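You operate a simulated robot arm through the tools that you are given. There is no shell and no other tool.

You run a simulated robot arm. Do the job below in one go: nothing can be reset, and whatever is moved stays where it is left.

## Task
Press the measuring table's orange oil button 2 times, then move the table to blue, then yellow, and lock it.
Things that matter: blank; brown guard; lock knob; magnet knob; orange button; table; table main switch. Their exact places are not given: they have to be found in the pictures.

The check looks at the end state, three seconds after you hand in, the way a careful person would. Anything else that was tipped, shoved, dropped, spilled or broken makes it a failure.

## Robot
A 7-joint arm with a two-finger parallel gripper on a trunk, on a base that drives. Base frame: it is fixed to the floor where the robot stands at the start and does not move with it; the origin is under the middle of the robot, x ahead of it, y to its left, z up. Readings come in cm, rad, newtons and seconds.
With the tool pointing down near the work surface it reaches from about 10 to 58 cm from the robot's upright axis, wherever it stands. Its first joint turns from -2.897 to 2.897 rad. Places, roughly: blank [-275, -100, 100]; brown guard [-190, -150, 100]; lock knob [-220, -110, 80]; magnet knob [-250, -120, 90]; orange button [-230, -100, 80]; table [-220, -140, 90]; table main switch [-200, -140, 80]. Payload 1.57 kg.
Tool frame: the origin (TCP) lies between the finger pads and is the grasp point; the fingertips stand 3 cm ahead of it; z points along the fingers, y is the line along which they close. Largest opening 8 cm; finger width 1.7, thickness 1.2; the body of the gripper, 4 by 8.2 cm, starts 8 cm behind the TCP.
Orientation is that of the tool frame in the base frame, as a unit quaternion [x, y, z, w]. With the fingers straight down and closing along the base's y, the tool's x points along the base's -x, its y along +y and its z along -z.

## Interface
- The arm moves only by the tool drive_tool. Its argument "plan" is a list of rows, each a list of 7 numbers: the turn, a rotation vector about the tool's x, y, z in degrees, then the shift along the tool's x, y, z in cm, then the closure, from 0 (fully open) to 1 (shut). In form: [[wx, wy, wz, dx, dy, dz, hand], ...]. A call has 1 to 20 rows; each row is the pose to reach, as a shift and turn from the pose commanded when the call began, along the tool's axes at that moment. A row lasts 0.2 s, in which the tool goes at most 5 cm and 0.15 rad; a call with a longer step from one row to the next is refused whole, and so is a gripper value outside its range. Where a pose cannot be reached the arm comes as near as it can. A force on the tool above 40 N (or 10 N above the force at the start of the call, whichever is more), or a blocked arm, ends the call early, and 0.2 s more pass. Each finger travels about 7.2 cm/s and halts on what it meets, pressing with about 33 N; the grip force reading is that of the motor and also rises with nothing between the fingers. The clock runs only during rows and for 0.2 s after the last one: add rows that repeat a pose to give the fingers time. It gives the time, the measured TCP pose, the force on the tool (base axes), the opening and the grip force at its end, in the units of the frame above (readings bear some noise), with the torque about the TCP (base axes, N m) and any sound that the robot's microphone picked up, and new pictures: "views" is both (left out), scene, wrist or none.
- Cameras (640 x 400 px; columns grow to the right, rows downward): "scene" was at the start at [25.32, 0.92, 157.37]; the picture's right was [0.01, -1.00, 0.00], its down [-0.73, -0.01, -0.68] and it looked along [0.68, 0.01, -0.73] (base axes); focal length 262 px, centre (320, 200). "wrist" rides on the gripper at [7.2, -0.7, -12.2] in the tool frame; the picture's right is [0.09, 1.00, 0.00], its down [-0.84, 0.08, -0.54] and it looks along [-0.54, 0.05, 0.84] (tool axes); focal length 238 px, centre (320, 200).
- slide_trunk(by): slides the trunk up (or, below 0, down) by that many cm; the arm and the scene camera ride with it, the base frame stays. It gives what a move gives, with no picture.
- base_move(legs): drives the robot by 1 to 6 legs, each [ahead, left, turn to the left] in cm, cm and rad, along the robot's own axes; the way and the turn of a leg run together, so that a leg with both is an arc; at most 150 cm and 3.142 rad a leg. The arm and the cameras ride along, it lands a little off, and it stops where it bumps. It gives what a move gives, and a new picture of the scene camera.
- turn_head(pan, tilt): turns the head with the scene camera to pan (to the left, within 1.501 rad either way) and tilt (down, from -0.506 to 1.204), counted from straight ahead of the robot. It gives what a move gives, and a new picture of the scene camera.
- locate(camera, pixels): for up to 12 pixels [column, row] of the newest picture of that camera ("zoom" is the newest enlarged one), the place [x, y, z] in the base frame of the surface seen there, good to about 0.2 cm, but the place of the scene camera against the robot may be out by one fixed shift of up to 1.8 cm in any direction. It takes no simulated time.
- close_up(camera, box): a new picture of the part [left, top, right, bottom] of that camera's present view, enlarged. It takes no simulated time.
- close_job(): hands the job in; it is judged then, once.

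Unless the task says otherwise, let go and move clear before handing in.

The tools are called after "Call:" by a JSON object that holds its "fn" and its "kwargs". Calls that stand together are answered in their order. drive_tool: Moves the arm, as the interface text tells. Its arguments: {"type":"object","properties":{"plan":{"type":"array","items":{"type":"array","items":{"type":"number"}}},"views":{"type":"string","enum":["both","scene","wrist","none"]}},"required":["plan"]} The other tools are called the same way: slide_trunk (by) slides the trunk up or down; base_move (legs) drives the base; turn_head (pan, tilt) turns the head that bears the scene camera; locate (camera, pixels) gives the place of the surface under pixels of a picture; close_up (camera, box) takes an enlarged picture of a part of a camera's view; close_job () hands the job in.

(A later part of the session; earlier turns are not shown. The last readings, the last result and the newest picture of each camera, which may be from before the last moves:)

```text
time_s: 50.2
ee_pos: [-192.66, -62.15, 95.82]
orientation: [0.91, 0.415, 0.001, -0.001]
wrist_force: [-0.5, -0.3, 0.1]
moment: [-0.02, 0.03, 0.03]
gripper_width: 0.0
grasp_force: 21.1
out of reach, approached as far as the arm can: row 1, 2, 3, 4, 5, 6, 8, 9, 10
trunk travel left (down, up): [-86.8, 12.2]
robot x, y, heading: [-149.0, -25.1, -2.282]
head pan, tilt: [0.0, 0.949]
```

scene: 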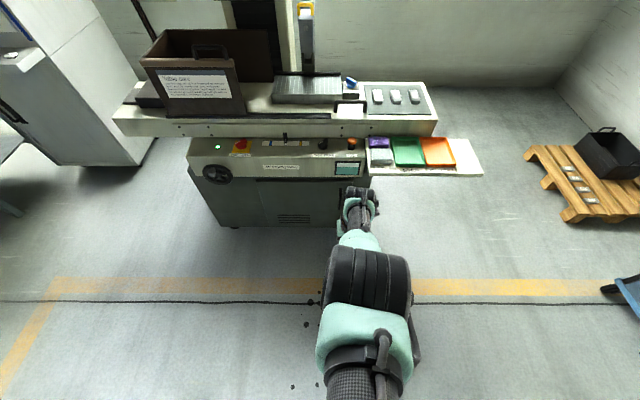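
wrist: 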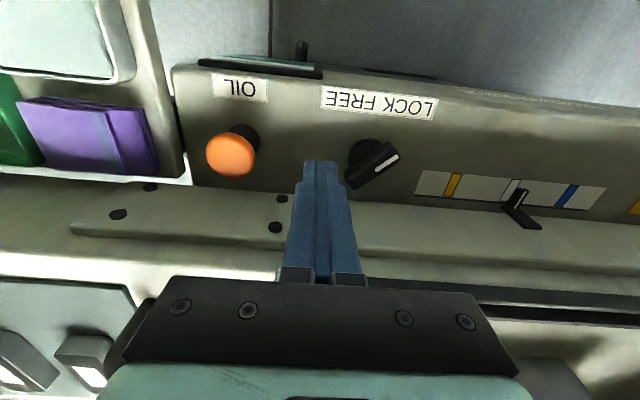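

The arm is indeed stretched straight, trapped just past the singular point. I'll try a bigger outward command (the arm can't actually extend, so it stays clear of the machine) followed by drawing in.

Call:
{"fn": "drive_tool", "kwargs": {"plan": [[0, 0, 0, -3.5, 0, 3.5, 1], [0, 0, 0, -7, 0, 7, 1], [0, 0, 0, -10.5, 0, 10.5, 1], [0, 0, 0, -14, 0, 14, 1], [0, 0, 0, -17.5, 0, 17.5, 1], [0, 0, 0, -17.5, 0, 17.5, 1], [0, 0, 0, -14, 0, 14, 1], [0, 0, 0, -10.5, 0, 10.5, 1], [0, 0, 0, -7, 0, 7, 1], [0, 0, 0, -3.5, 0, 3.5, 1], [0, 0, 0, 0, 0, 0, 1], [0, 0, 0, 3.5, 0, -3.5, 1], [0, 0, 0, 6, 0, -6, 1], [0, 0, 0, 6, 0, -6, 1]], "views": "none"}}

```text
time_s: 53.2
ee_pos: [-188.73, -57.26, 101.49]
orientation: [0.91, 0.414, 0.001, 0.001]
wrist_force: [0.2, -0.1, 0.1]
moment: [0.0, -0.03, -0.04]
gripper_width: 0.0
grasp_force: 21.1
out of reach, approached as far as the arm can: row 1, 2, 3, 4, 5, 6, 7, 8, 9, 10
trunk travel left (down, up): [-86.8, 12.2]
robot x, y, heading: [-149.09, -25.29, -2.284]
head pan, tilt: [0.0, 0.949]
```

The elbow flipped back and the arm follows commands again. I'll draw it in, centre it and raise it, in small steps.

Call:
{"fn": "drive_tool", "kwargs": {"plan": [[0, 0, 0, 1.5, 1, -2.5, 1], [0, 0, 0, 3, 2, -5, 1], [0, 0, 0, 4.5, 3, -7.5, 1], [0, 0, 0, 6, 4, -10, 1], [0, 0, 0, 7.5, 5, -12.5, 1], [0, 0, 0, 9, 6, -15, 1], [0, 0, 0, 10.5, 7, -17.5, 1], [0, 0, 0, 12, 8, -20, 1], [0, 0, 0, 12, 8.9, -22.5, 1], [0, 0, 0, 12, 8.9, -25, 1], [0, 0, 0, 12, 8.9, -25, 1]], "views": "none"}}

```text
time_s: 55.6
ee_pos: [-183.73, -55.94, 109.21]
orientation: [0.91, 0.414, 0.0, 0.0]
wrist_force: [-0.5, -0.1, 1.1]
moment: [-0.03, 0.02, -0.03]
gripper_width: 0.04
grasp_force: 21.5
out of reach, approached as far as the arm can: row 4, 5, 6, 7, 8, 9, 10, 11
trunk travel left (down, up): [-86.8, 12.2]
robot x, y, heading: [-148.9, -24.96, -2.289]
head pan, tilt: [0.0, 0.949]
```

The arm has an upper height limit here (about 22 cm above the trunk reading minus zero). I'll command it back down to a comfortable height at 38 cm ahead and use the trunk for vertical travel.

Call:
{"fn": "drive_tool", "kwargs": {"plan": [[0, 0, 0, 0, 0, 4, 1], [0, 0, 0, 0, 0, 8, 1], [0, 0, 0, 0, 0, 12, 1], [0, 0, 0, 0, 0, 16, 1], [0, 0, 0, 0, 0, 20, 1], [0, 0, 0, 0, 0, 20, 1], [0, 0, 0, 0, 0, 20, 1]], "views": "wrist"}}

```text
time_s: 57.2
ee_pos: [-184.14, -55.97, 89.14]
orientation: [0.91, 0.415, -0.001, 0.0]
wrist_force: [0.0, 0.0, -0.5]
moment: [0.02, 0.03, 0.0]
gripper_width: 0.0
grasp_force: 21.5
trunk travel left (down, up): [-86.8, 12.2]
robot x, y, heading: [-148.78, -25.04, -2.279]
head pan, tilt: [0.0, 0.949]
```

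wrist: 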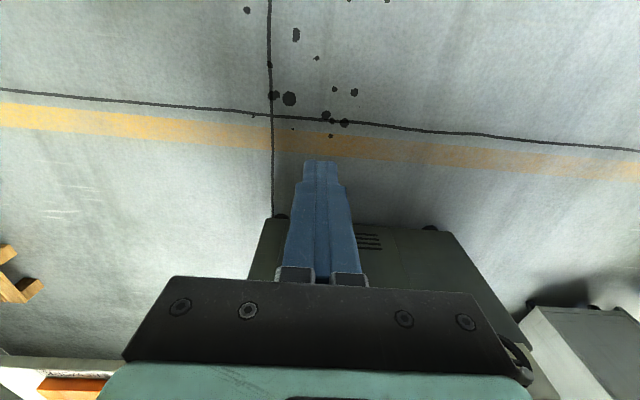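

The command base resets to the reached pose, so it's now at z 89. I'll move up and back to a neutral posture.

Call:
{"fn": "drive_tool", "kwargs": {"plan": [[0, 0, 0, 1, 1, -3, 1], [0, 0, 0, 2, 2, -6, 1], [0, 0, 0, 3, 3, -9, 1], [0, 0, 0, 4, 4, -12, 1], [0, 0, 0, 5, 5, -14, 1], [0, 0, 0, 6, 5, -16, 1], [0, 0, 0, 6, 5, -16, 1]], "views": "none"}}

```text
time_s: 58.8
ee_pos: [-176.22, -54.7, 105.2]
orientation: [0.91, 0.415, 0.0, 0.0]
wrist_force: [0.5, 0.6, -0.2]
moment: [-0.01, -0.02, 0.02]
gripper_width: 0.0
grasp_force: 21.5
trunk travel left (down, up): [-86.8, 12.2]
robot x, y, heading: [-148.89, -24.95, -2.28]
head pan, tilt: [0.0, 0.949]
```

The arm is in a healthy posture 40 cm ahead at z 105. Now I'll drive forward to about 52 cm in front of the table handle, staying at safe height.

Call:
{"fn": "base_move", "kwargs": {"legs": [[40, -2, 0.004], [30, -1, 0]]}}

```text
time_s: 62.9
ee_pos: [-223.85, -105.86, 105.1]
orientation: [0.909, 0.417, -0.001, 0.0]
wrist_force: [0.0, -1.1, 0.0]
moment: [0.03, -0.03, -0.01]
gripper_width: 0.0
grasp_force: 21.1
trunk travel left (down, up): [-86.8, 12.2]
robot x, y, heading: [-196.47, -76.18, -2.279]
head pan, tilt: [0.0, 0.949]
```

scene: 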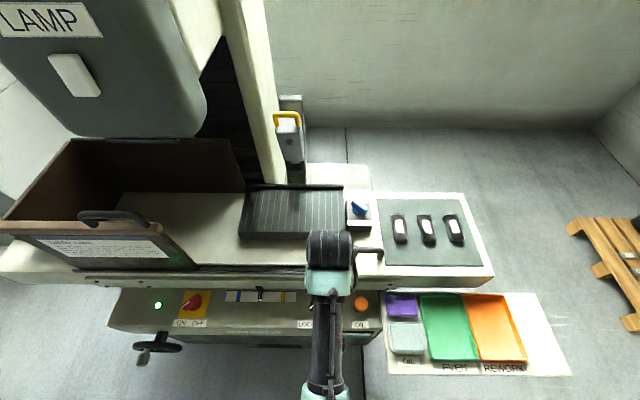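

Robot is at a good spot with the tool over the panel. I'll lower the trunk 8 cm (tip then at z≈94, well above the knobs at 83).

Call:
{"fn": "slide_trunk", "kwargs": {"by": -8}}

```text
time_s: 64.1
ee_pos: [-223.94, -106.06, 97.18]
orientation: [0.909, 0.417, 0.0, 0.0]
wrist_force: [0.7, -0.2, -0.1]
moment: [0.01, -0.01, 0.0]
gripper_width: 0.01
grasp_force: 21.4
trunk travel left (down, up): [-78.8, 20.2]
robot x, y, heading: [-197.03, -76.3, -2.277]
head pan, tilt: [0.0, 0.949]
```

Now I'll move over the button's centre (-234.25,-101.85) at a tip height a few cm above it.

Call:
{"fn": "drive_tool", "kwargs": {"plan": [[0, 0, 0, -1.2, -3.5, 0, 1], [0, 0, 0, -2.4, -7, 0, 1], [0, 0, 0, -3.5, -10.5, 0, 1], [0, 0, 0, -3.53, -10.56, 3, 1], [0, 0, 0, -3.53, -10.56, 7, 1], [0, 0, 0, -3.53, -10.56, 7, 1]]}}

Call:
{"fn": "close_up", "kwargs": {"camera": "wrist", "box": [240, 80, 400, 180]}}

```text
time_s: 65.5
ee_pos: [-234.27, -101.88, 90.2]
orientation: [0.909, 0.417, 0.0, 0.001]
wrist_force: [-0.8, 0.5, -0.5]
moment: [-0.03, 0.0, -0.01]
gripper_width: 0.01
grasp_force: 21.3
trunk travel left (down, up): [-78.8, 20.2]
robot x, y, heading: [-196.77, -76.42, -2.276]
head pan, tilt: [0.0, 0.949]
```

scene: 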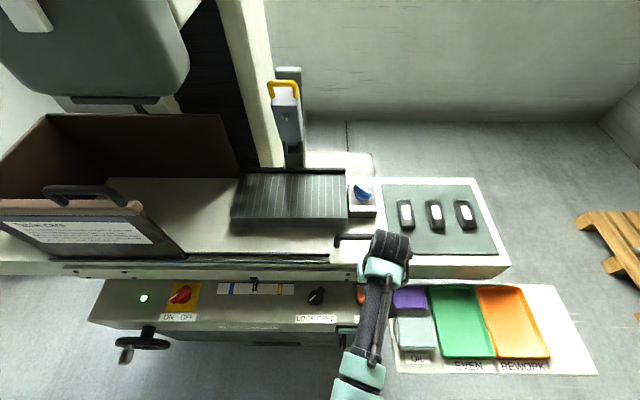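
wrist: 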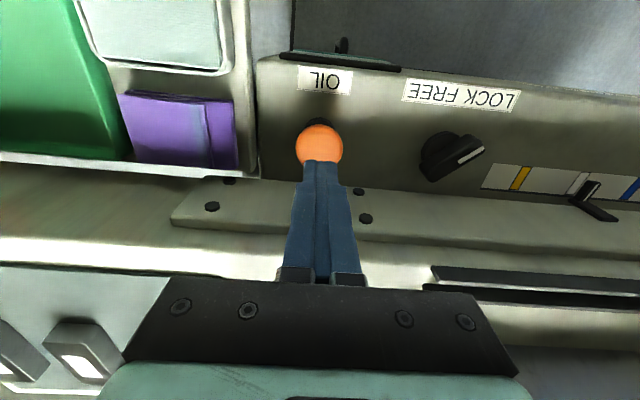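

```text
4.00 times, centred on (320, 130) of wrist
```

zoom: 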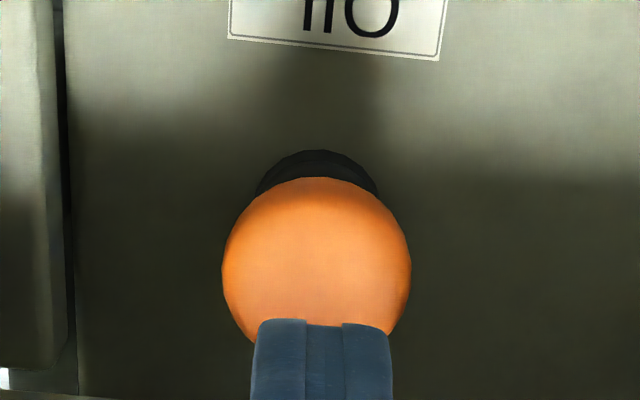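

The tip is centred over the button again, 4 cm above it. I'll press down gradually to about 0.8 cm past contact.

Call:
{"fn": "drive_tool", "kwargs": {"plan": [[0, 0, 0, 0, 0, 2, 1], [0, 0, 0, 0, 0, 3.5, 1], [0, 0, 0, 0, 0, 4.0, 1], [0, 0, 0, 0, 0, 4.3, 1], [0, 0, 0, 0, 0, 4.6, 1], [0, 0, 0, 0, 0, 4.8, 1], [0, 0, 0, 0, 0, 4.8, 1]], "views": "wrist"}}

```text
time_s: 67.1
ee_pos: [-234.22, -101.85, 85.36]
orientation: [0.909, 0.417, 0.0, 0.0]
wrist_force: [0.7, -1.1, 5.1]
moment: [-0.03, -0.05, 0.03]
gripper_width: 0.0
grasp_force: 21.2
trunk travel left (down, up): [-78.8, 20.2]
robot x, y, heading: [-196.6, -76.37, -2.283]
head pan, tilt: [0.0, 0.949]
```

wrist: 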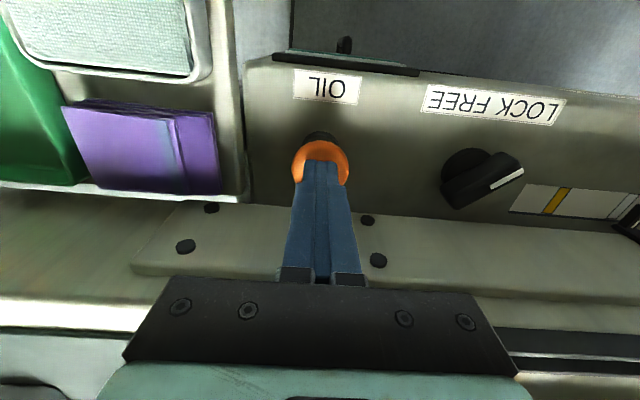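

Contact with 5 N and no click yet. I'll press further in small steps.

Call:
{"fn": "drive_tool", "kwargs": {"plan": [[0, 0, 0, 0, 0, 0.2, 1], [0, 0, 0, 0, 0, 0.4, 1], [0, 0, 0, 0, 0, 0.6, 1], [0, 0, 0, 0, 0, 0.6, 1]], "views": "none"}}

```text
time_s: 68.1
ee_pos: [-234.25, -101.73, 84.79]
orientation: [0.909, 0.417, -0.001, 0.0]
wrist_force: [-2.6, -2.4, 5.8]
moment: [-0.04, 0.06, -0.04]
gripper_width: 0.0
grasp_force: 21.0
trunk travel left (down, up): [-78.8, 20.2]
robot x, y, heading: [-196.79, -76.58, -2.283]
head pan, tilt: [0.0, 0.949]
heard: click
```

A click was heard: the second press is in. I'll lift straight off and check the oil gauge.

Call:
{"fn": "drive_tool", "kwargs": {"plan": [[0, 0, 0, 0, 0, -1.5, 1], [0, 0, 0, 0, 0, -4, 1], [0, 0, 0, 0, 0, -8, 1], [0, 0, 0, 2, 2, -11, 1], [0, 0, 0, 3, 5, -12, 1], [0, 0, 0, 3, 9, -12, 1], [0, 0, 0, 3, 9, -12, 1]]}}

Call:
{"fn": "close_up", "kwargs": {"camera": "scene", "box": [280, 270, 420, 370]}}

```text
time_s: 69.7
ee_pos: [-225.54, -105.32, 96.77]
orientation: [0.909, 0.417, 0.0, -0.001]
wrist_force: [0.6, 0.3, -0.2]
moment: [0.0, 0.01, -0.01]
gripper_width: 0.0
grasp_force: 21.4
trunk travel left (down, up): [-78.8, 20.2]
robot x, y, heading: [-196.98, -76.36, -2.28]
head pan, tilt: [0.0, 0.949]
```

scene: 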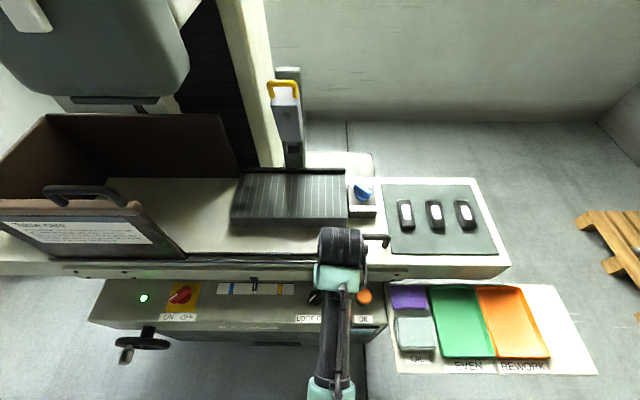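
wrist: 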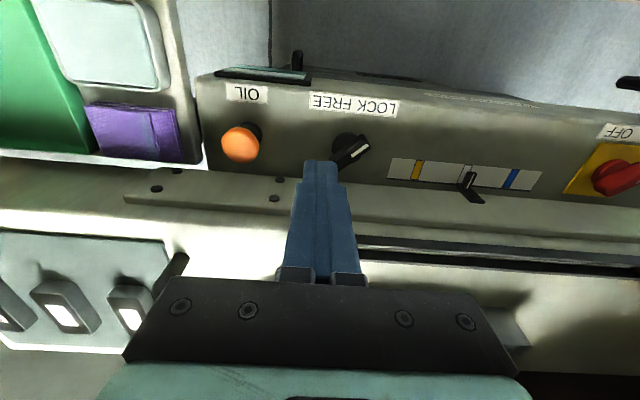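

```text
4.00 times, centred on (350, 320) of scene
```

zoom: 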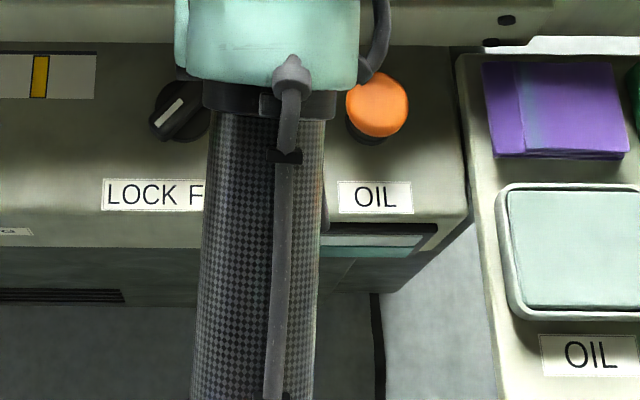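

Press two is done. Now for the lock knob at (350,148): I'll enlarge the wrist view and locate the knob's ends.

Call:
{"fn": "close_up", "kwargs": {"camera": "wrist", "box": [300, 110, 400, 180]}}

Call:
{"fn": "close_up", "kwargs": {"camera": "wrist", "box": [200, 60, 320, 140]}}

```text
5.71 times, centred on (350, 145) of wrist
```

zoom: 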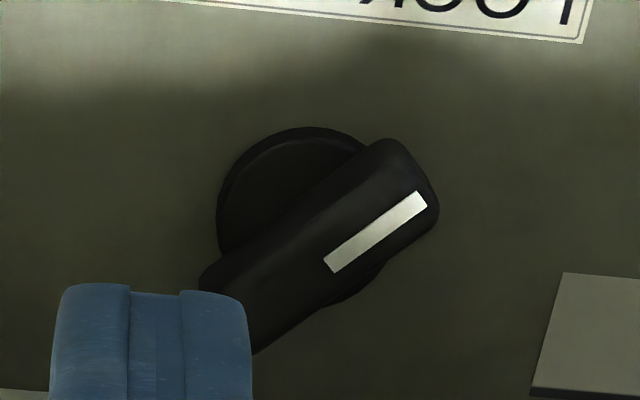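

```text
5.00 times, centred on (260, 100) of wrist
```

zoom: 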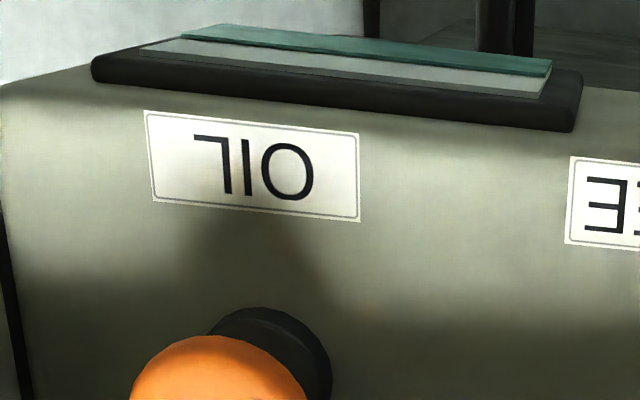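

I'll locate the mark's two ends, the bar and the base disc on the panel.

Call:
{"fn": "locate", "kwargs": {"camera": "wrist", "pixels": [[367.5, 145], [352.6, 156], [350, 152], [338, 159], [333, 160], [368, 140], [340, 140], [352, 132], [339, 135], [345, 150]]}}

Call:
{"fn": "locate", "kwargs": {"camera": "scene", "pixels": [[352, 324], [345, 332], [370, 334]]}}

```text
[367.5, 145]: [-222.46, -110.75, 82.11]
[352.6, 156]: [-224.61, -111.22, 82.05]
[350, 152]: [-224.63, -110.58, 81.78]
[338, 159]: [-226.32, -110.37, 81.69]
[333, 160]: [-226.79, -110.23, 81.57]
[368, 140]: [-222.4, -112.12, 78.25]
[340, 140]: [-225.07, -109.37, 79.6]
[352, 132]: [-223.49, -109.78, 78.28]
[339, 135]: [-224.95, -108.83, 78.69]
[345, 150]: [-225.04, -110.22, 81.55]
```

```text
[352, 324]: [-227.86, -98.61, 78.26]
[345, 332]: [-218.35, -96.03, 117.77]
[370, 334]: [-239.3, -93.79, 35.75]
```

The knob's mark points about 37–45° off "back" toward LOCK, centre near (-224.6,-111.2), top z≈82.1. I'll go above it with fingers partly open, turned about +40° to line up with the bar, then look again.

Call:
{"fn": "drive_tool", "kwargs": {"plan": [[0, 0, 7, -0.8, 1, 0, 0.9], [0, 0, 14, -1.6, 2, 0, 0.8], [0, 0, 21, -2.4, 3, 0, 0.7], [0, 0, 28, -3.2, 4, 0, 0.6], [0, 0, 35, -3.8, 4.5, 0, 0.55], [0, 0, 40, -3.8, 4.5, 1, 0.55], [0, 0, 40, -3.8, 4.5, 2, 0.55], [0, 0, 40, -3.8, 4.5, 2, 0.55]]}}

Call:
{"fn": "close_up", "kwargs": {"camera": "wrist", "box": [250, 90, 390, 190]}}

```text
time_s: 71.5
ee_pos: [-224.5, -111.28, 94.75]
orientation: [0.997, 0.08, 0.0, 0.0]
wrist_force: [-0.7, 0.5, -0.5]
moment: [-0.04, 0.0, 0.0]
gripper_width: 3.59
grasp_force: 0.1
trunk travel left (down, up): [-78.8, 20.2]
robot x, y, heading: [-196.7, -76.59, -2.281]
head pan, tilt: [0.0, 0.949]
```

scene: 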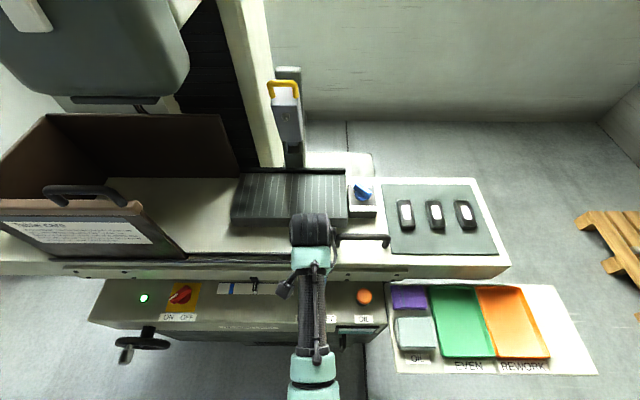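
wrist: 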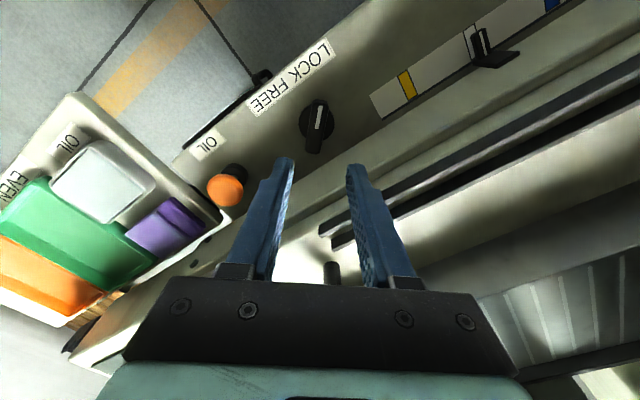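

```text
4.00 times, centred on (320, 140) of wrist
```

zoom: 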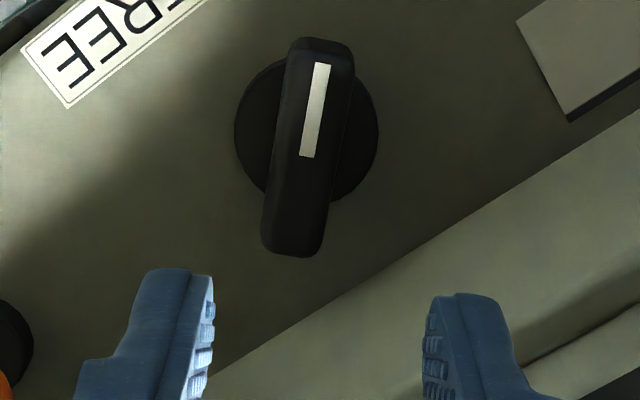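

The bar is now nearly parallel to the tool's x axis (mark from zoom (322,65) to (307,155)). I'll locate its ends and edges to centre the fingers.

Call:
{"fn": "locate", "kwargs": {"camera": "wrist", "pixels": [[320.5, 106.3], [316.8, 128.5], [314.5, 149], [311.8, 127], [325.5, 128], [321.5, 103], [309, 140], [324, 140]]}}

```text
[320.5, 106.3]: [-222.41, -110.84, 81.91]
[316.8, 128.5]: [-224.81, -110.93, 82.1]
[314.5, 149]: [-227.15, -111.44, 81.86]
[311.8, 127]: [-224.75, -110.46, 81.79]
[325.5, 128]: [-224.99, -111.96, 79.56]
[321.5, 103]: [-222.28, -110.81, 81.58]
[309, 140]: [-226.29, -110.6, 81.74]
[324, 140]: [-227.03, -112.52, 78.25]
```

The knob centre is (-224.75,-111.12) and aligned to ~2°. I'll descend straddling the bar to a tip height of ~80.5.

Call:
{"fn": "drive_tool", "kwargs": {"plan": [[0, 0, 0, -0.2, -0.2, 3, 0.55], [0, 0, 0, -0.2, -0.2, 6, 0.55], [0, 0, 0, -0.2, -0.2, 8.5, 0.55], [0, 0, 0, -0.2, -0.2, 10, 0.55], [0, 0, 0, -0.2, -0.2, 11.2, 0.55], [0, 0, 0, -0.2, -0.2, 11.2, 0.55]]}}

Call:
{"fn": "close_up", "kwargs": {"camera": "wrist", "box": [240, 90, 400, 190]}}

```text
time_s: 72.9
ee_pos: [-224.87, -111.05, 83.57]
orientation: [0.997, 0.082, -0.001, 0.0]
wrist_force: [-0.3, -0.4, 0.0]
moment: [0.0, -0.02, -0.01]
gripper_width: 3.59
grasp_force: 0.1
trunk travel left (down, up): [-78.8, 20.2]
robot x, y, heading: [-196.84, -76.3, -2.281]
head pan, tilt: [0.0, 0.949]
```

scene: 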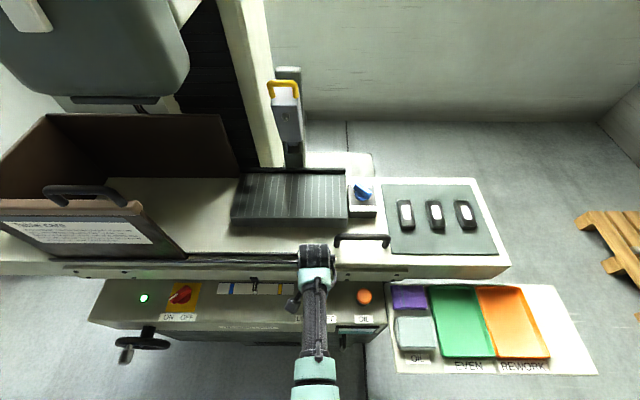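
wrist: 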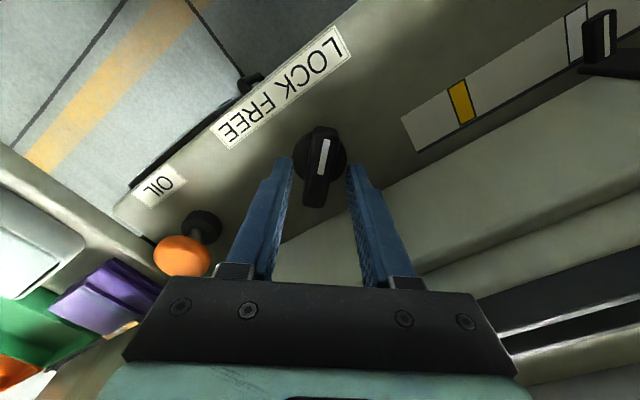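

```text
4.00 times, centred on (320, 140) of wrist
```

zoom: 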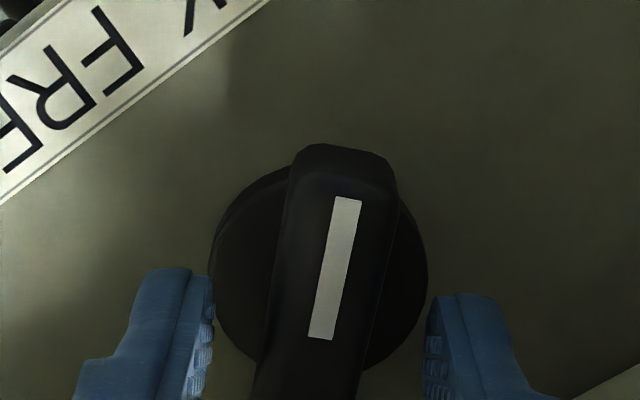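

The bar sits squarely between the fingers. I'll close on it.

Call:
{"fn": "drive_tool", "kwargs": {"plan": [[0, 0, 0, 0, 0, 0, 0.7], [0, 0, 0, 0, 0, 0, 0.85], [0, 0, 0, 0, 0, 0, 1], [0, 0, 0, 0, 0, 0, 1]], "views": "wrist"}}

```text
time_s: 73.9
ee_pos: [-224.89, -111.0, 83.55]
orientation: [0.997, 0.081, 0.0, 0.0]
wrist_force: [-2.1, 1.6, -0.1]
moment: [0.06, 0.11, -0.05]
gripper_width: 1.78
grasp_force: 33.2
trunk travel left (down, up): [-78.8, 20.2]
robot x, y, heading: [-196.56, -76.03, -2.279]
head pan, tilt: [0.0, 0.949]
```

wrist: 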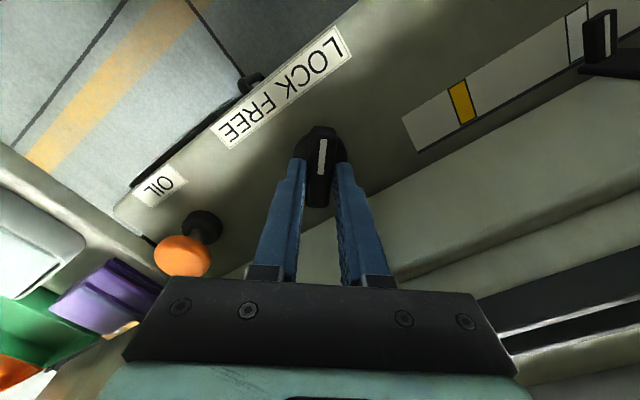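

The knob is gripped (opening 1.78 cm, 33 N). I'll turn it counter-clockwise seen from above (negative about tool z) toward FREE by about 85°.

Call:
{"fn": "drive_tool", "kwargs": {"plan": [[0, 0, -8, 0, 0, 0, 1], [0, 0, -16, 0, 0, 0, 1], [0, 0, -24, 0, 0, 0, 1], [0, 0, -32, 0, 0, 0, 1], [0, 0, -40, 0, 0, 0, 1], [0, 0, -48, 0, 0, 0, 1], [0, 0, -56, 0, 0, 0, 1], [0, 0, -64, 0, 0, 0, 1], [0, 0, -72, 0, 0, 0, 1], [0, 0, -80, 0, 0, 0, 1], [0, 0, -86, 0, 0, 0, 1], [0, 0, -86, 0, 0, 0, 1]]}}

```text
time_s: 76.5
ee_pos: [-224.97, -110.94, 83.61]
orientation: [0.675, 0.738, -0.002, -0.001]
wrist_force: [-14.0, 14.2, 10.8]
moment: [0.03, 0.01, -0.73]
gripper_width: 1.79
grasp_force: 32.8
trunk travel left (down, up): [-78.8, 20.2]
robot x, y, heading: [-196.7, -76.37, -2.282]
head pan, tilt: [0.0, 0.949]
```

scene: 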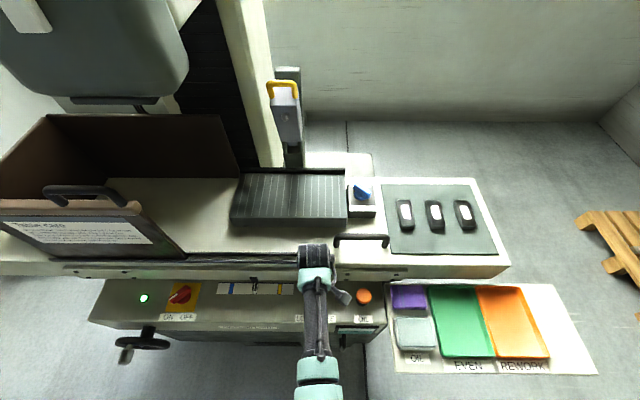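
wrist: 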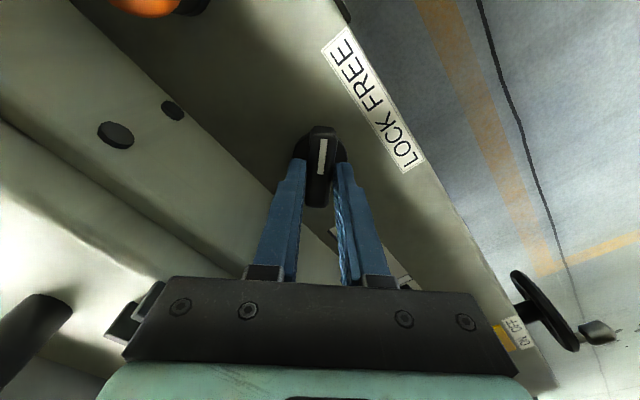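

The knob followed the grip through the turn and now meets its stop (torque 0.73 N m). I'll open the fingers and lift to check where the mark points.

Call:
{"fn": "drive_tool", "kwargs": {"plan": [[0, 0, 0, 0, 0, 0, 0.8], [0, 0, 0, 0, 0, 0, 0.55], [0, 0, 0, 0, 0, 0, 0.55], [0, 0, 0, 0, 0, -3, 0.55], [0, 0, 0, 0, 0, -7, 0.55], [0, 0, 0, 0, 0, -11, 0.55], [0, 0, 0, 0, 0, -11, 0.55]]}}

Call:
{"fn": "close_up", "kwargs": {"camera": "wrist", "box": [250, 70, 410, 190]}}

```text
time_s: 78.1
ee_pos: [-224.74, -111.05, 94.58]
orientation: [0.674, 0.739, 0.0, -0.001]
wrist_force: [0.7, 0.2, -0.5]
moment: [0.0, 0.02, 0.02]
gripper_width: 3.6
grasp_force: 0.1
trunk travel left (down, up): [-78.8, 20.2]
robot x, y, heading: [-196.76, -76.01, -2.282]
head pan, tilt: [0.0, 0.949]
```

scene: 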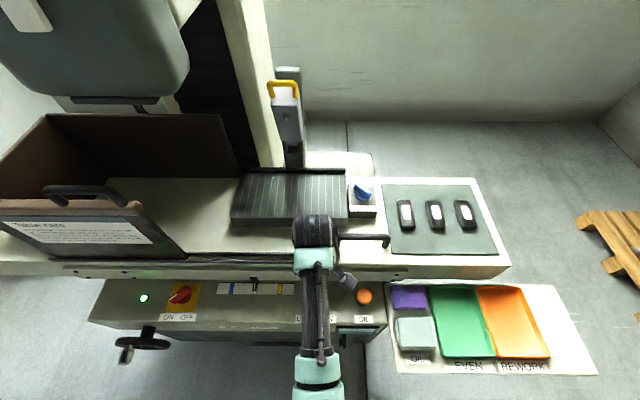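
wrist: 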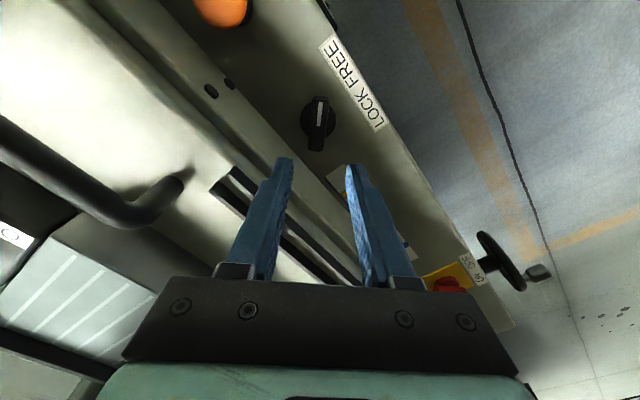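

```text
3.33 times, centred on (330, 130) of wrist
```

zoom: 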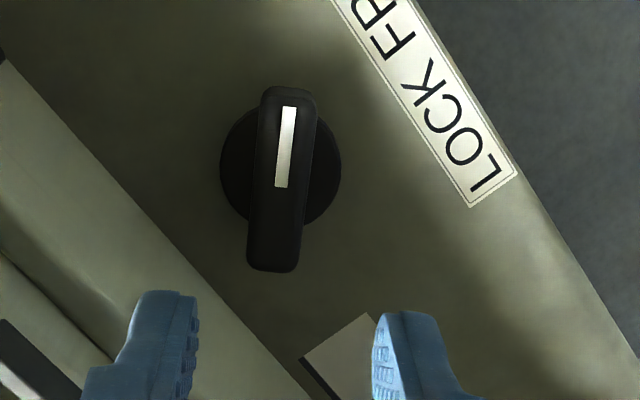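

The mark now points to FREE. Next I'll raise the trunk to clear the table handle, then drive 5 cm closer so the handle is comfortably in reach.

Call:
{"fn": "slide_trunk", "kwargs": {"by": 7}}

```text
time_s: 79.2
ee_pos: [-224.76, -110.95, 101.46]
orientation: [0.674, 0.739, 0.0, 0.001]
wrist_force: [0.0, 0.0, 0.0]
moment: [-0.03, -0.02, 0.0]
gripper_width: 3.57
grasp_force: 0.0
trunk travel left (down, up): [-85.8, 13.2]
robot x, y, heading: [-197.03, -76.11, -2.283]
head pan, tilt: [0.0, 0.949]
```

Call:
{"fn": "base_move", "kwargs": {"legs": [[5, -4, 0.005]]}}

```text
time_s: 80.2
ee_pos: [-230.81, -112.29, 101.48]
orientation: [0.672, 0.74, 0.001, 0.0]
wrist_force: [0.1, -0.1, -0.1]
moment: [0.02, -0.01, 0.01]
gripper_width: 3.62
grasp_force: 0.1
trunk travel left (down, up): [-85.8, 13.2]
robot x, y, heading: [-202.6, -77.22, -2.275]
head pan, tilt: [0.0, 0.949]
```

scene: 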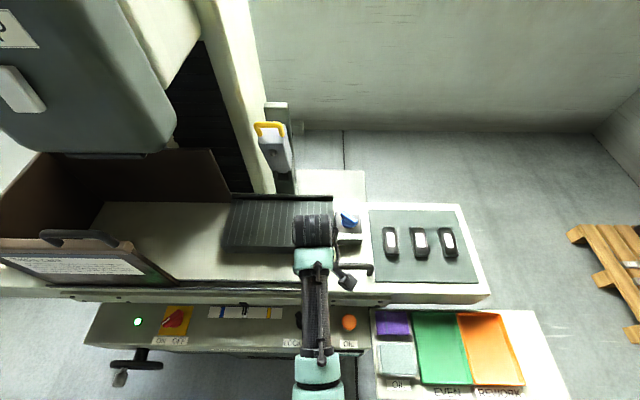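

The tool is at z 101, above everything nearby. I'll turn it to -90° so the fingers close front-to-back across the handle bar, and shift right toward the handle.

Call:
{"fn": "drive_tool", "kwargs": {"plan": [[0, 0, -8, 1, -1, 0, 0.5], [0, 0, -16, 2, -2, 0, 0.45], [0, 0, -24, 3, -3, 0, 0.4], [0, 0, -32, 4, -4, 0, 0.4], [0, 0, -40, 5, -4.9, 0, 0.4], [0, 0, -44.5, 5, -4.9, 0, 0.4], [0, 0, -44.5, 5, -4.9, 0, 0.4]]}}

```text
time_s: 81.8
ee_pos: [-236.27, -107.82, 101.53]
orientation: [0.341, 0.94, 0.001, 0.0]
wrist_force: [-1.0, -0.4, 0.5]
moment: [-0.04, -0.06, 0.01]
gripper_width: 4.8
grasp_force: 0.1
trunk travel left (down, up): [-85.8, 13.2]
robot x, y, heading: [-202.82, -77.66, -2.277]
head pan, tilt: [0.0, 0.949]
```

scene: 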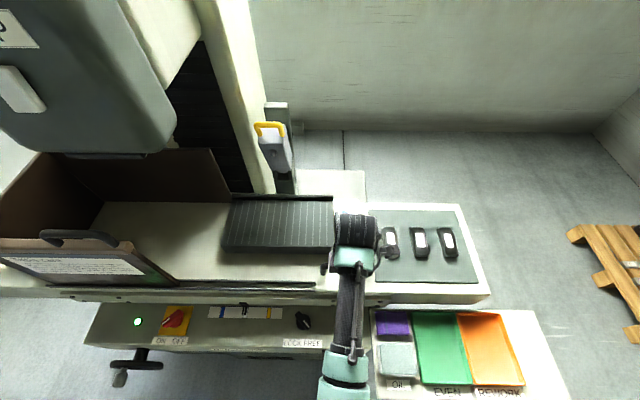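
wrist: 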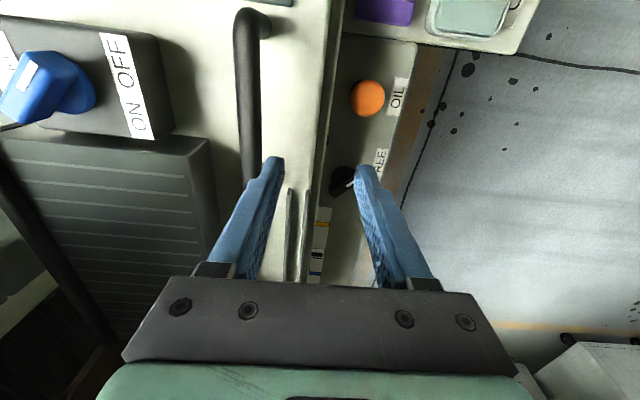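

The wrist view shows the handle bar running from (250,15) down to (248,185), with the pointer and scale at (318,240). I'll locate points along the bar.

Call:
{"fn": "locate", "kwargs": {"camera": "wrist", "pixels": [[247, 30], [247, 60], [248, 100], [248, 140], [250, 175], [262, 25], [290, 100], [280, 200], [290, 240], [306, 215], [60, 80], [180, 180]]}}

Call:
{"fn": "close_up", "kwargs": {"camera": "wrist", "box": [280, 150, 380, 290]}}

```text
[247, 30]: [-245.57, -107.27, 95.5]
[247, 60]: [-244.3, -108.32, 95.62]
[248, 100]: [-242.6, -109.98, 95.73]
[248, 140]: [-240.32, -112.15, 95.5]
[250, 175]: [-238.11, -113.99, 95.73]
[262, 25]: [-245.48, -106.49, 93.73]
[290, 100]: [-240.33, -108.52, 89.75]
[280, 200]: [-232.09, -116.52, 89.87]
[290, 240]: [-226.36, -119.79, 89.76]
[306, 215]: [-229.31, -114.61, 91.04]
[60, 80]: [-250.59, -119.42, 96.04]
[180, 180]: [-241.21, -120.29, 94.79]
```

```text
2.86 times, centred on (330, 220) of wrist
```

zoom: 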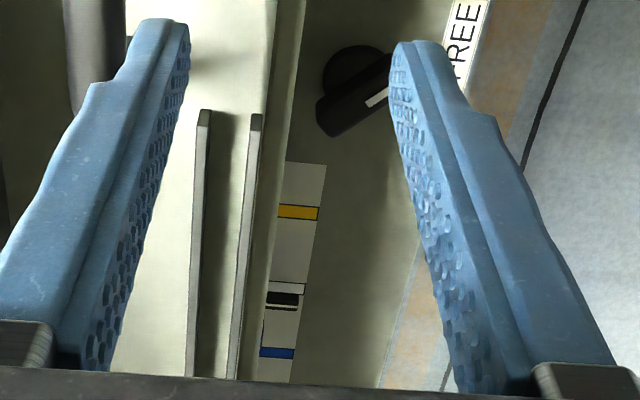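

The bar lies along the tool's x axis with its top at z≈95.7, mid near (-241.5,-111). I'll move above it with fingers open and look before lowering.

Call:
{"fn": "drive_tool", "kwargs": {"plan": [[0, 0, 0, 1, -2.9, 0, 0.4], [0, 0, 0, 2, -5.8, 0, 0.4], [0, 0, 0, 2, -5.8, 1, 0.4], [0, 0, 0, 2, -5.8, 1, 0.4]], "views": "wrist"}}

Call:
{"fn": "close_up", "kwargs": {"camera": "wrist", "box": [230, 80, 430, 205]}}

```text
time_s: 82.8
ee_pos: [-241.6, -111.0, 100.56]
orientation: [0.341, 0.94, 0.0, 0.001]
wrist_force: [-0.1, -0.1, 0.4]
moment: [0.0, 0.03, 0.01]
gripper_width: 4.8
grasp_force: 0.0
trunk travel left (down, up): [-85.8, 13.2]
robot x, y, heading: [-203.04, -77.54, -2.272]
head pan, tilt: [0.0, 0.949]
```

wrist: 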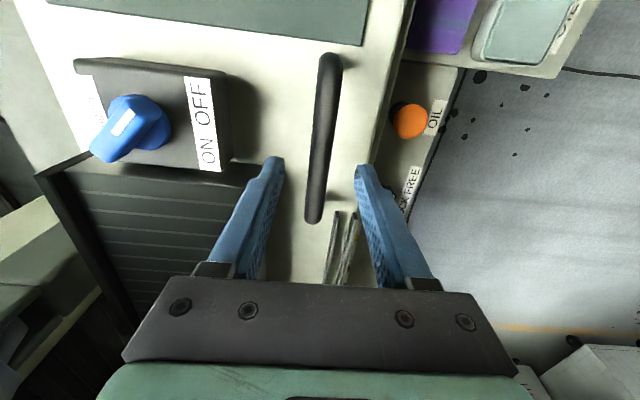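

```text
3.20 times, centred on (330, 142) of wrist
```

zoom: 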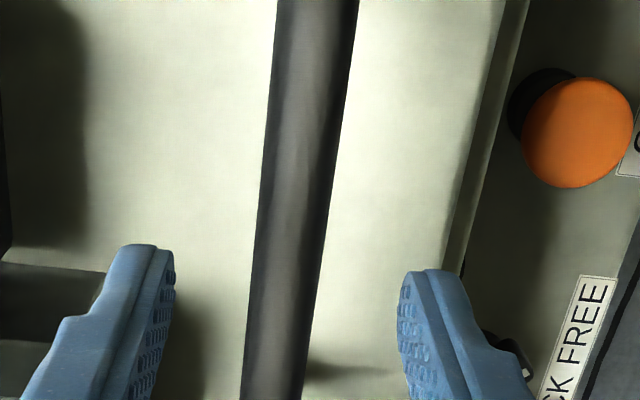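

The bar is well between the fingers. I'll lower by 5.6 cm (tips end 2 cm above the table top).

Call:
{"fn": "drive_tool", "kwargs": {"plan": [[0, 0, 0, 0, 0, 2, 0.4], [0, 0, 0, 0, 0, 4, 0.4], [0, 0, 0, 0, 0, 5.6, 0.4], [0, 0, 0, 0, 0, 5.6, 0.4]]}}

```text
time_s: 83.8
ee_pos: [-241.54, -111.22, 94.94]
orientation: [0.341, 0.94, 0.0, 0.0]
wrist_force: [0.7, 0.1, 0.2]
moment: [0.0, 0.01, 0.02]
gripper_width: 4.79
grasp_force: 0.0
trunk travel left (down, up): [-85.8, 13.2]
robot x, y, heading: [-203.27, -77.31, -2.269]
head pan, tilt: [0.0, 0.949]
```

scene: 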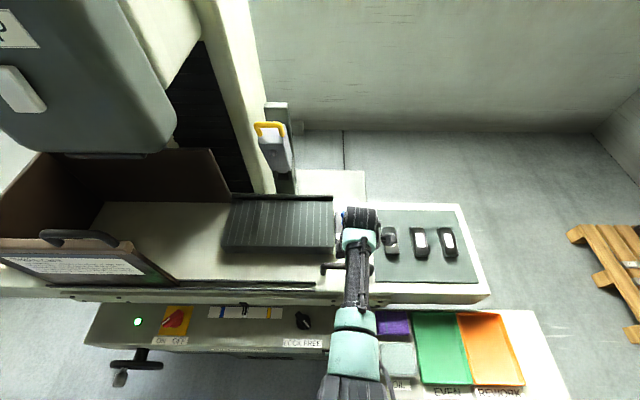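
wrist: 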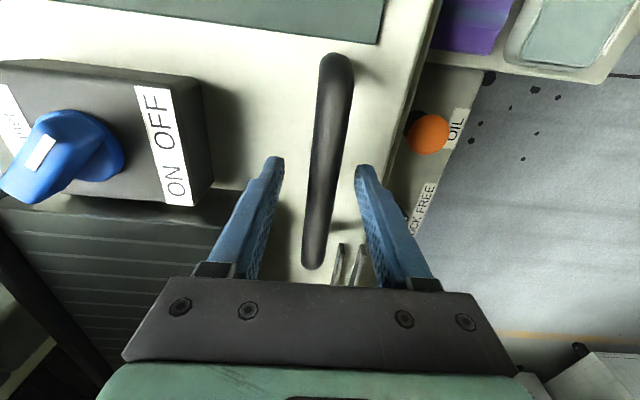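

Bar is between the pads. Closing to grip it.

Call:
{"fn": "drive_tool", "kwargs": {"plan": [[0, 0, 0, 0, 0, 0, 0.55], [0, 0, 0, 0, 0, 0, 0.7], [0, 0, 0, 0, 0, 0, 0.85], [0, 0, 0, 0, 0, 0, 1], [0, 0, 0, 0, 0, 0, 1]], "views": "wrist"}}

Call:
{"fn": "close_up", "kwargs": {"camera": "scene", "box": [190, 270, 350, 370]}}

```text
time_s: 85.0
ee_pos: [-241.45, -111.02, 94.86]
orientation: [0.342, 0.94, 0.0, 0.001]
wrist_force: [4.1, 2.8, -1.2]
moment: [0.14, 0.06, -0.63]
gripper_width: 1.79
grasp_force: 32.7
trunk travel left (down, up): [-85.8, 13.2]
robot x, y, heading: [-202.88, -77.67, -2.273]
head pan, tilt: [0.0, 0.949]
```

wrist: 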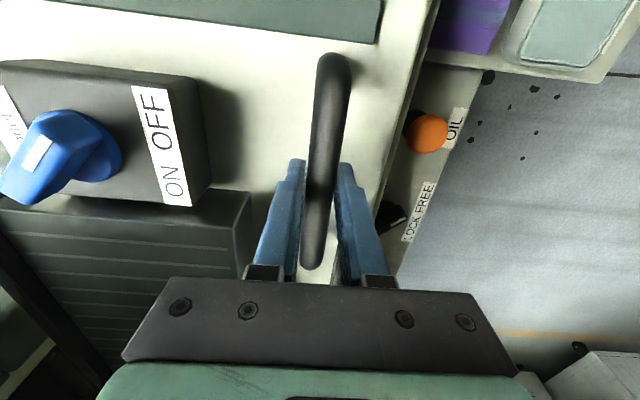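

```text
4.00 times, centred on (270, 320) of scene
```

zoom: 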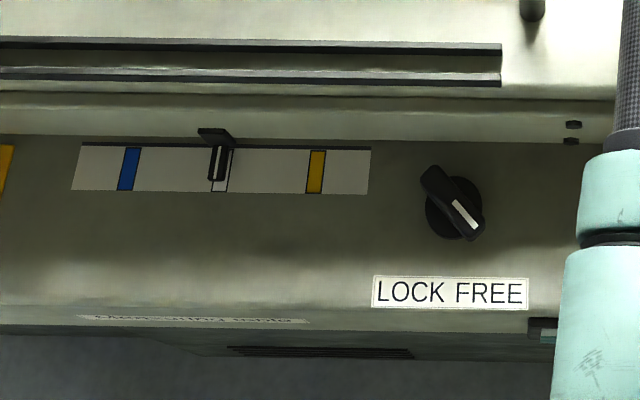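

Gripped (1.79 cm). The pointer sits at zoom (218,165), blue at (129,168), yellow at (316,172). I'll locate those to get the travel distances.

Call:
{"fn": "locate", "kwargs": {"camera": "zoom", "pixels": [[129, 168], [126, 185], [220, 187], [317, 172], [314, 190], [80, 175], [360, 185], [215, 165]]}}

```text
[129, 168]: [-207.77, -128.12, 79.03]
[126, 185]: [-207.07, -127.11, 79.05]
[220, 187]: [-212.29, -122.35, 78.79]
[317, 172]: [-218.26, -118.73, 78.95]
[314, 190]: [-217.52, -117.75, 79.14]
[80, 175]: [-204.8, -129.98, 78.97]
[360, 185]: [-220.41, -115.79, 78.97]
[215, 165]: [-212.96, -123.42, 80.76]
```

Blue and yellow are 7.05 cm either side of the centre mark along (-0.745,0.667). I'll pull the table left 3 cm slowly to check that it follows.

Call:
{"fn": "drive_tool", "kwargs": {"plan": [[0, 0, 0, -0.3, -0.01, 0, 1], [0, 0, 0, -0.8, -0.03, 0, 1], [0, 0, 0, -1.4, -0.05, 0, 1], [0, 0, 0, -2.0, -0.07, 0, 1], [0, 0, 0, -2.6, -0.09, 0, 1], [0, 0, 0, -3.0, -0.1, 0, 1], [0, 0, 0, -3.0, -0.1, 0, 1]]}}

Call:
{"fn": "close_up", "kwargs": {"camera": "scene", "box": [190, 270, 350, 370]}}

```text
time_s: 86.6
ee_pos: [-239.21, -113.0, 94.93]
orientation: [0.342, 0.94, 0.0, 0.0]
wrist_force: [-0.8, 6.2, -5.8]
moment: [-0.15, -0.19, -0.76]
gripper_width: 1.78
grasp_force: 32.1
trunk travel left (down, up): [-85.8, 13.2]
robot x, y, heading: [-202.99, -77.36, -2.275]
head pan, tilt: [0.0, 0.949]
```

scene: 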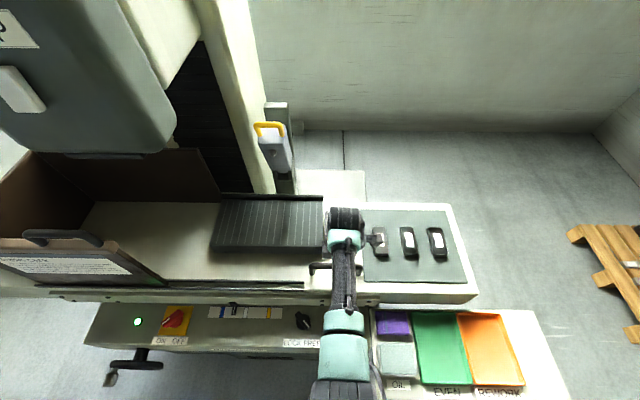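
wrist: 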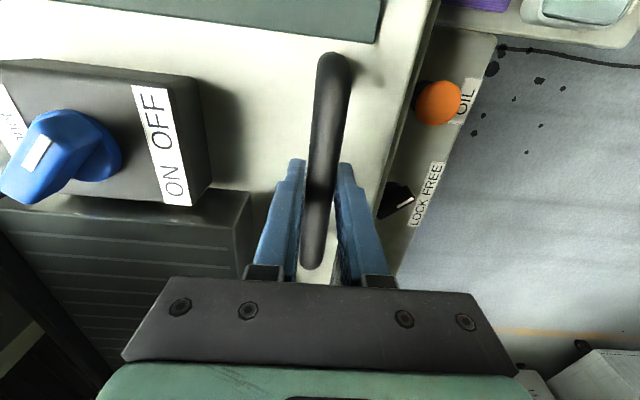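

```text
4.00 times, centred on (270, 320) of scene
```

zoom: 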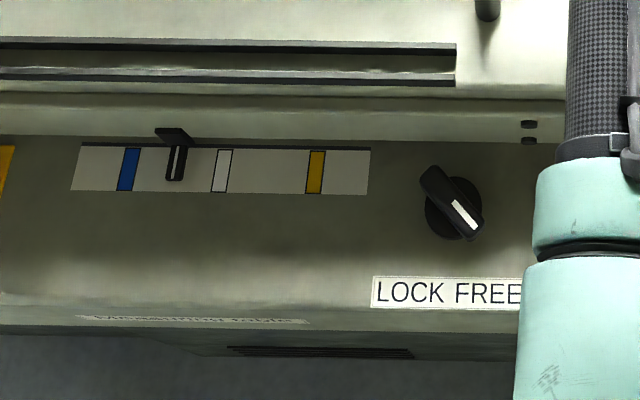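

The table follows: pointer moved to zoom (173,165), about 3.1 cm toward blue. Before going on I'll check clearances of the guard against the lamp head and of the table's left end against the cabinet.

Call:
{"fn": "turn_head", "kwargs": {"pan": 0.45, "tilt": 0.75}}

```text
time_s: 87.5
ee_pos: [-239.2, -113.02, 94.96]
orientation: [0.342, 0.94, 0.0, 0.002]
wrist_force: [0.0, 5.4, -5.5]
moment: [-0.15, -0.18, -0.51]
gripper_width: 1.81
grasp_force: 32.2
trunk travel left (down, up): [-85.8, 13.2]
robot x, y, heading: [-203.23, -77.66, -2.271]
head pan, tilt: [0.45, 0.75]
```

scene: 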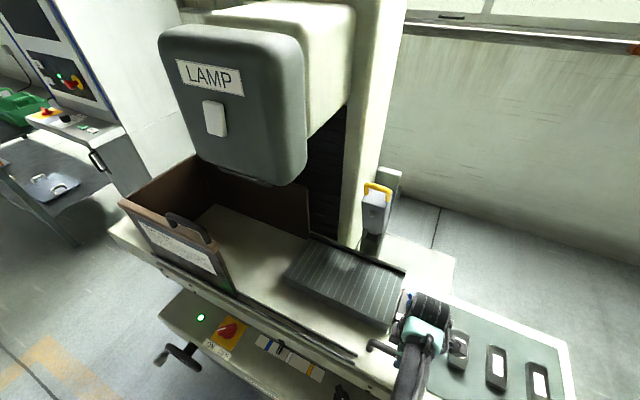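

Call:
{"fn": "locate", "kwargs": {"camera": "scene", "pixels": [[250, 182], [275, 183], [200, 150], [308, 208], [250, 195], [123, 203], [200, 160], [185, 218], [110, 225], [140, 190], [125, 180], [210, 185]]}}

Call:
{"fn": "close_up", "kwargs": {"camera": "scene", "box": [100, 120, 340, 280]}}

```text
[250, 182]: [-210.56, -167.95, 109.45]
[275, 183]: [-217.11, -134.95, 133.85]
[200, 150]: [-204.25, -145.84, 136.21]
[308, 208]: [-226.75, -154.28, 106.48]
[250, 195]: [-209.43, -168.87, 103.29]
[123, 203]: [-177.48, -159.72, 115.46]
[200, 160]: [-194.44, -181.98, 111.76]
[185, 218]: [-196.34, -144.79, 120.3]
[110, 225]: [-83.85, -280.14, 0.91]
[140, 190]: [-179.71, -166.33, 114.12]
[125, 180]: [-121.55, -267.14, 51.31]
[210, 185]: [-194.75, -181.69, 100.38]
```

```text
2.50 times, centred on (220, 200) of scene
```

zoom: 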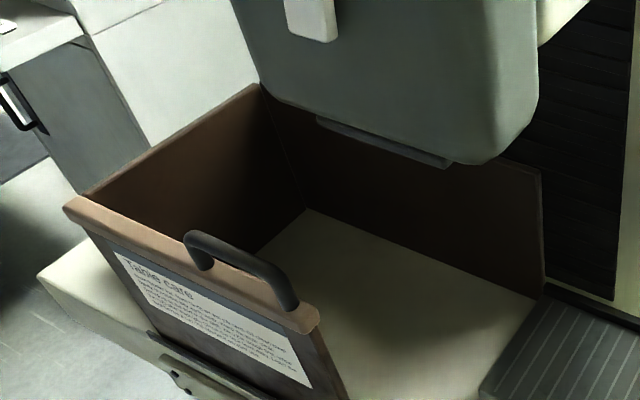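

All clear: the guard's top (z≈115) stays well under the head (z≥133) and the cabinet is far off. I'll continue left 4.05 cm to blue and pause there.

Call:
{"fn": "drive_tool", "kwargs": {"plan": [[0, 0, 0, -0.3, -0.01, 0, 1], [0, 0, 0, -0.8, -0.03, 0, 1], [0, 0, 0, -1.4, -0.05, 0, 1], [0, 0, 0, -2.0, -0.07, 0, 1], [0, 0, 0, -2.6, -0.09, 0, 1], [0, 0, 0, -3.2, -0.11, 0, 1], [0, 0, 0, -3.7, -0.12, 0, 1], [0, 0, 0, -4.05, -0.13, 0, 1], [0, 0, 0, -4.05, -0.13, 0, 1], [0, 0, 0, -4.05, -0.13, 0, 1], [0, 0, 0, -4.05, -0.13, 0, 1]], "views": "wrist"}}

Call:
{"fn": "turn_head", "kwargs": {"pan": 0.2, "tilt": 1.0}}

```text
time_s: 89.9
ee_pos: [-235.87, -115.83, 94.93]
orientation: [0.341, 0.94, 0.0, 0.001]
wrist_force: [10.9, 0.4, -5.1]
moment: [0.05, 0.0, -0.49]
gripper_width: 1.82
grasp_force: 32.5
trunk travel left (down, up): [-85.8, 13.2]
robot x, y, heading: [-203.08, -77.41, -2.275]
head pan, tilt: [0.45, 0.75]
```

wrist: 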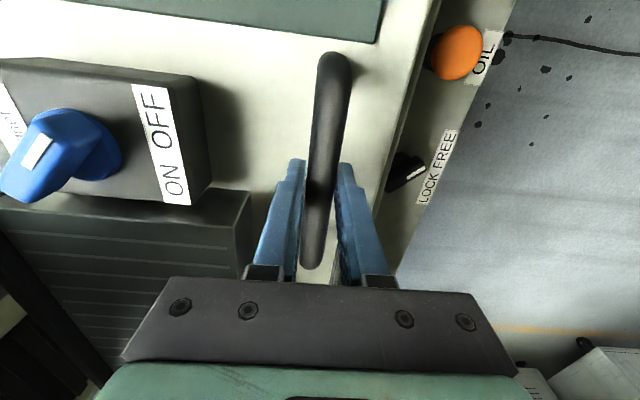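

```text
time_s: 90.7
ee_pos: [-235.91, -115.74, 94.91]
orientation: [0.341, 0.94, 0.0, 0.0]
wrist_force: [10.7, 1.1, -6.1]
moment: [-0.65, -0.75, -0.51]
gripper_width: 1.77
grasp_force: 33.0
trunk travel left (down, up): [-85.8, 13.2]
robot x, y, heading: [-202.64, -77.65, -2.271]
head pan, tilt: [0.201, 1.0]
```

scene: 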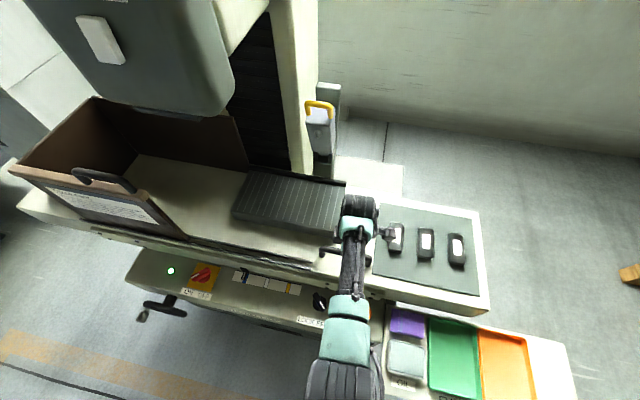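

I'll enlarge the scale to see the pointer against blue.

Call:
{"fn": "close_up", "kwargs": {"camera": "scene", "box": [215, 250, 335, 325]}}

```text
5.33 times, centred on (275, 288) of scene
```

zoom: 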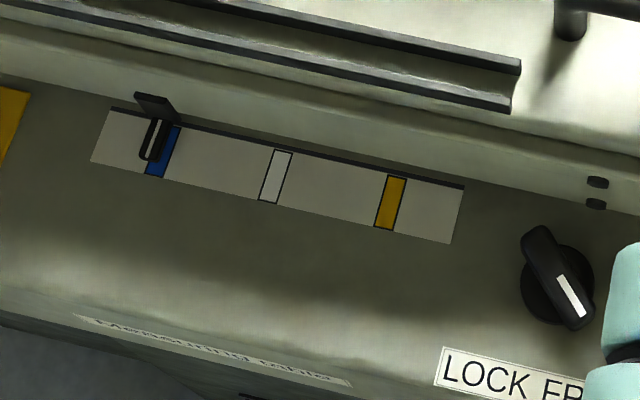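

The pointer appears at or slightly left of blue (partly parallax). I'll locate both to compare along the travel direction.

Call:
{"fn": "locate", "kwargs": {"camera": "zoom", "pixels": [[153, 140], [149, 155], [156, 125], [154, 173], [170, 150], [270, 195], [380, 222], [388, 200], [160, 172]]}}

```text
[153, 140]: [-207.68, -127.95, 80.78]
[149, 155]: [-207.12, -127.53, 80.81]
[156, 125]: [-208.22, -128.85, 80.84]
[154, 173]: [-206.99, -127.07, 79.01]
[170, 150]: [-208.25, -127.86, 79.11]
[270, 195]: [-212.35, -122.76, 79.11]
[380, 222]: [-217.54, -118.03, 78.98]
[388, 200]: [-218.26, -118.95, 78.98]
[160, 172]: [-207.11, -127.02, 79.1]
```

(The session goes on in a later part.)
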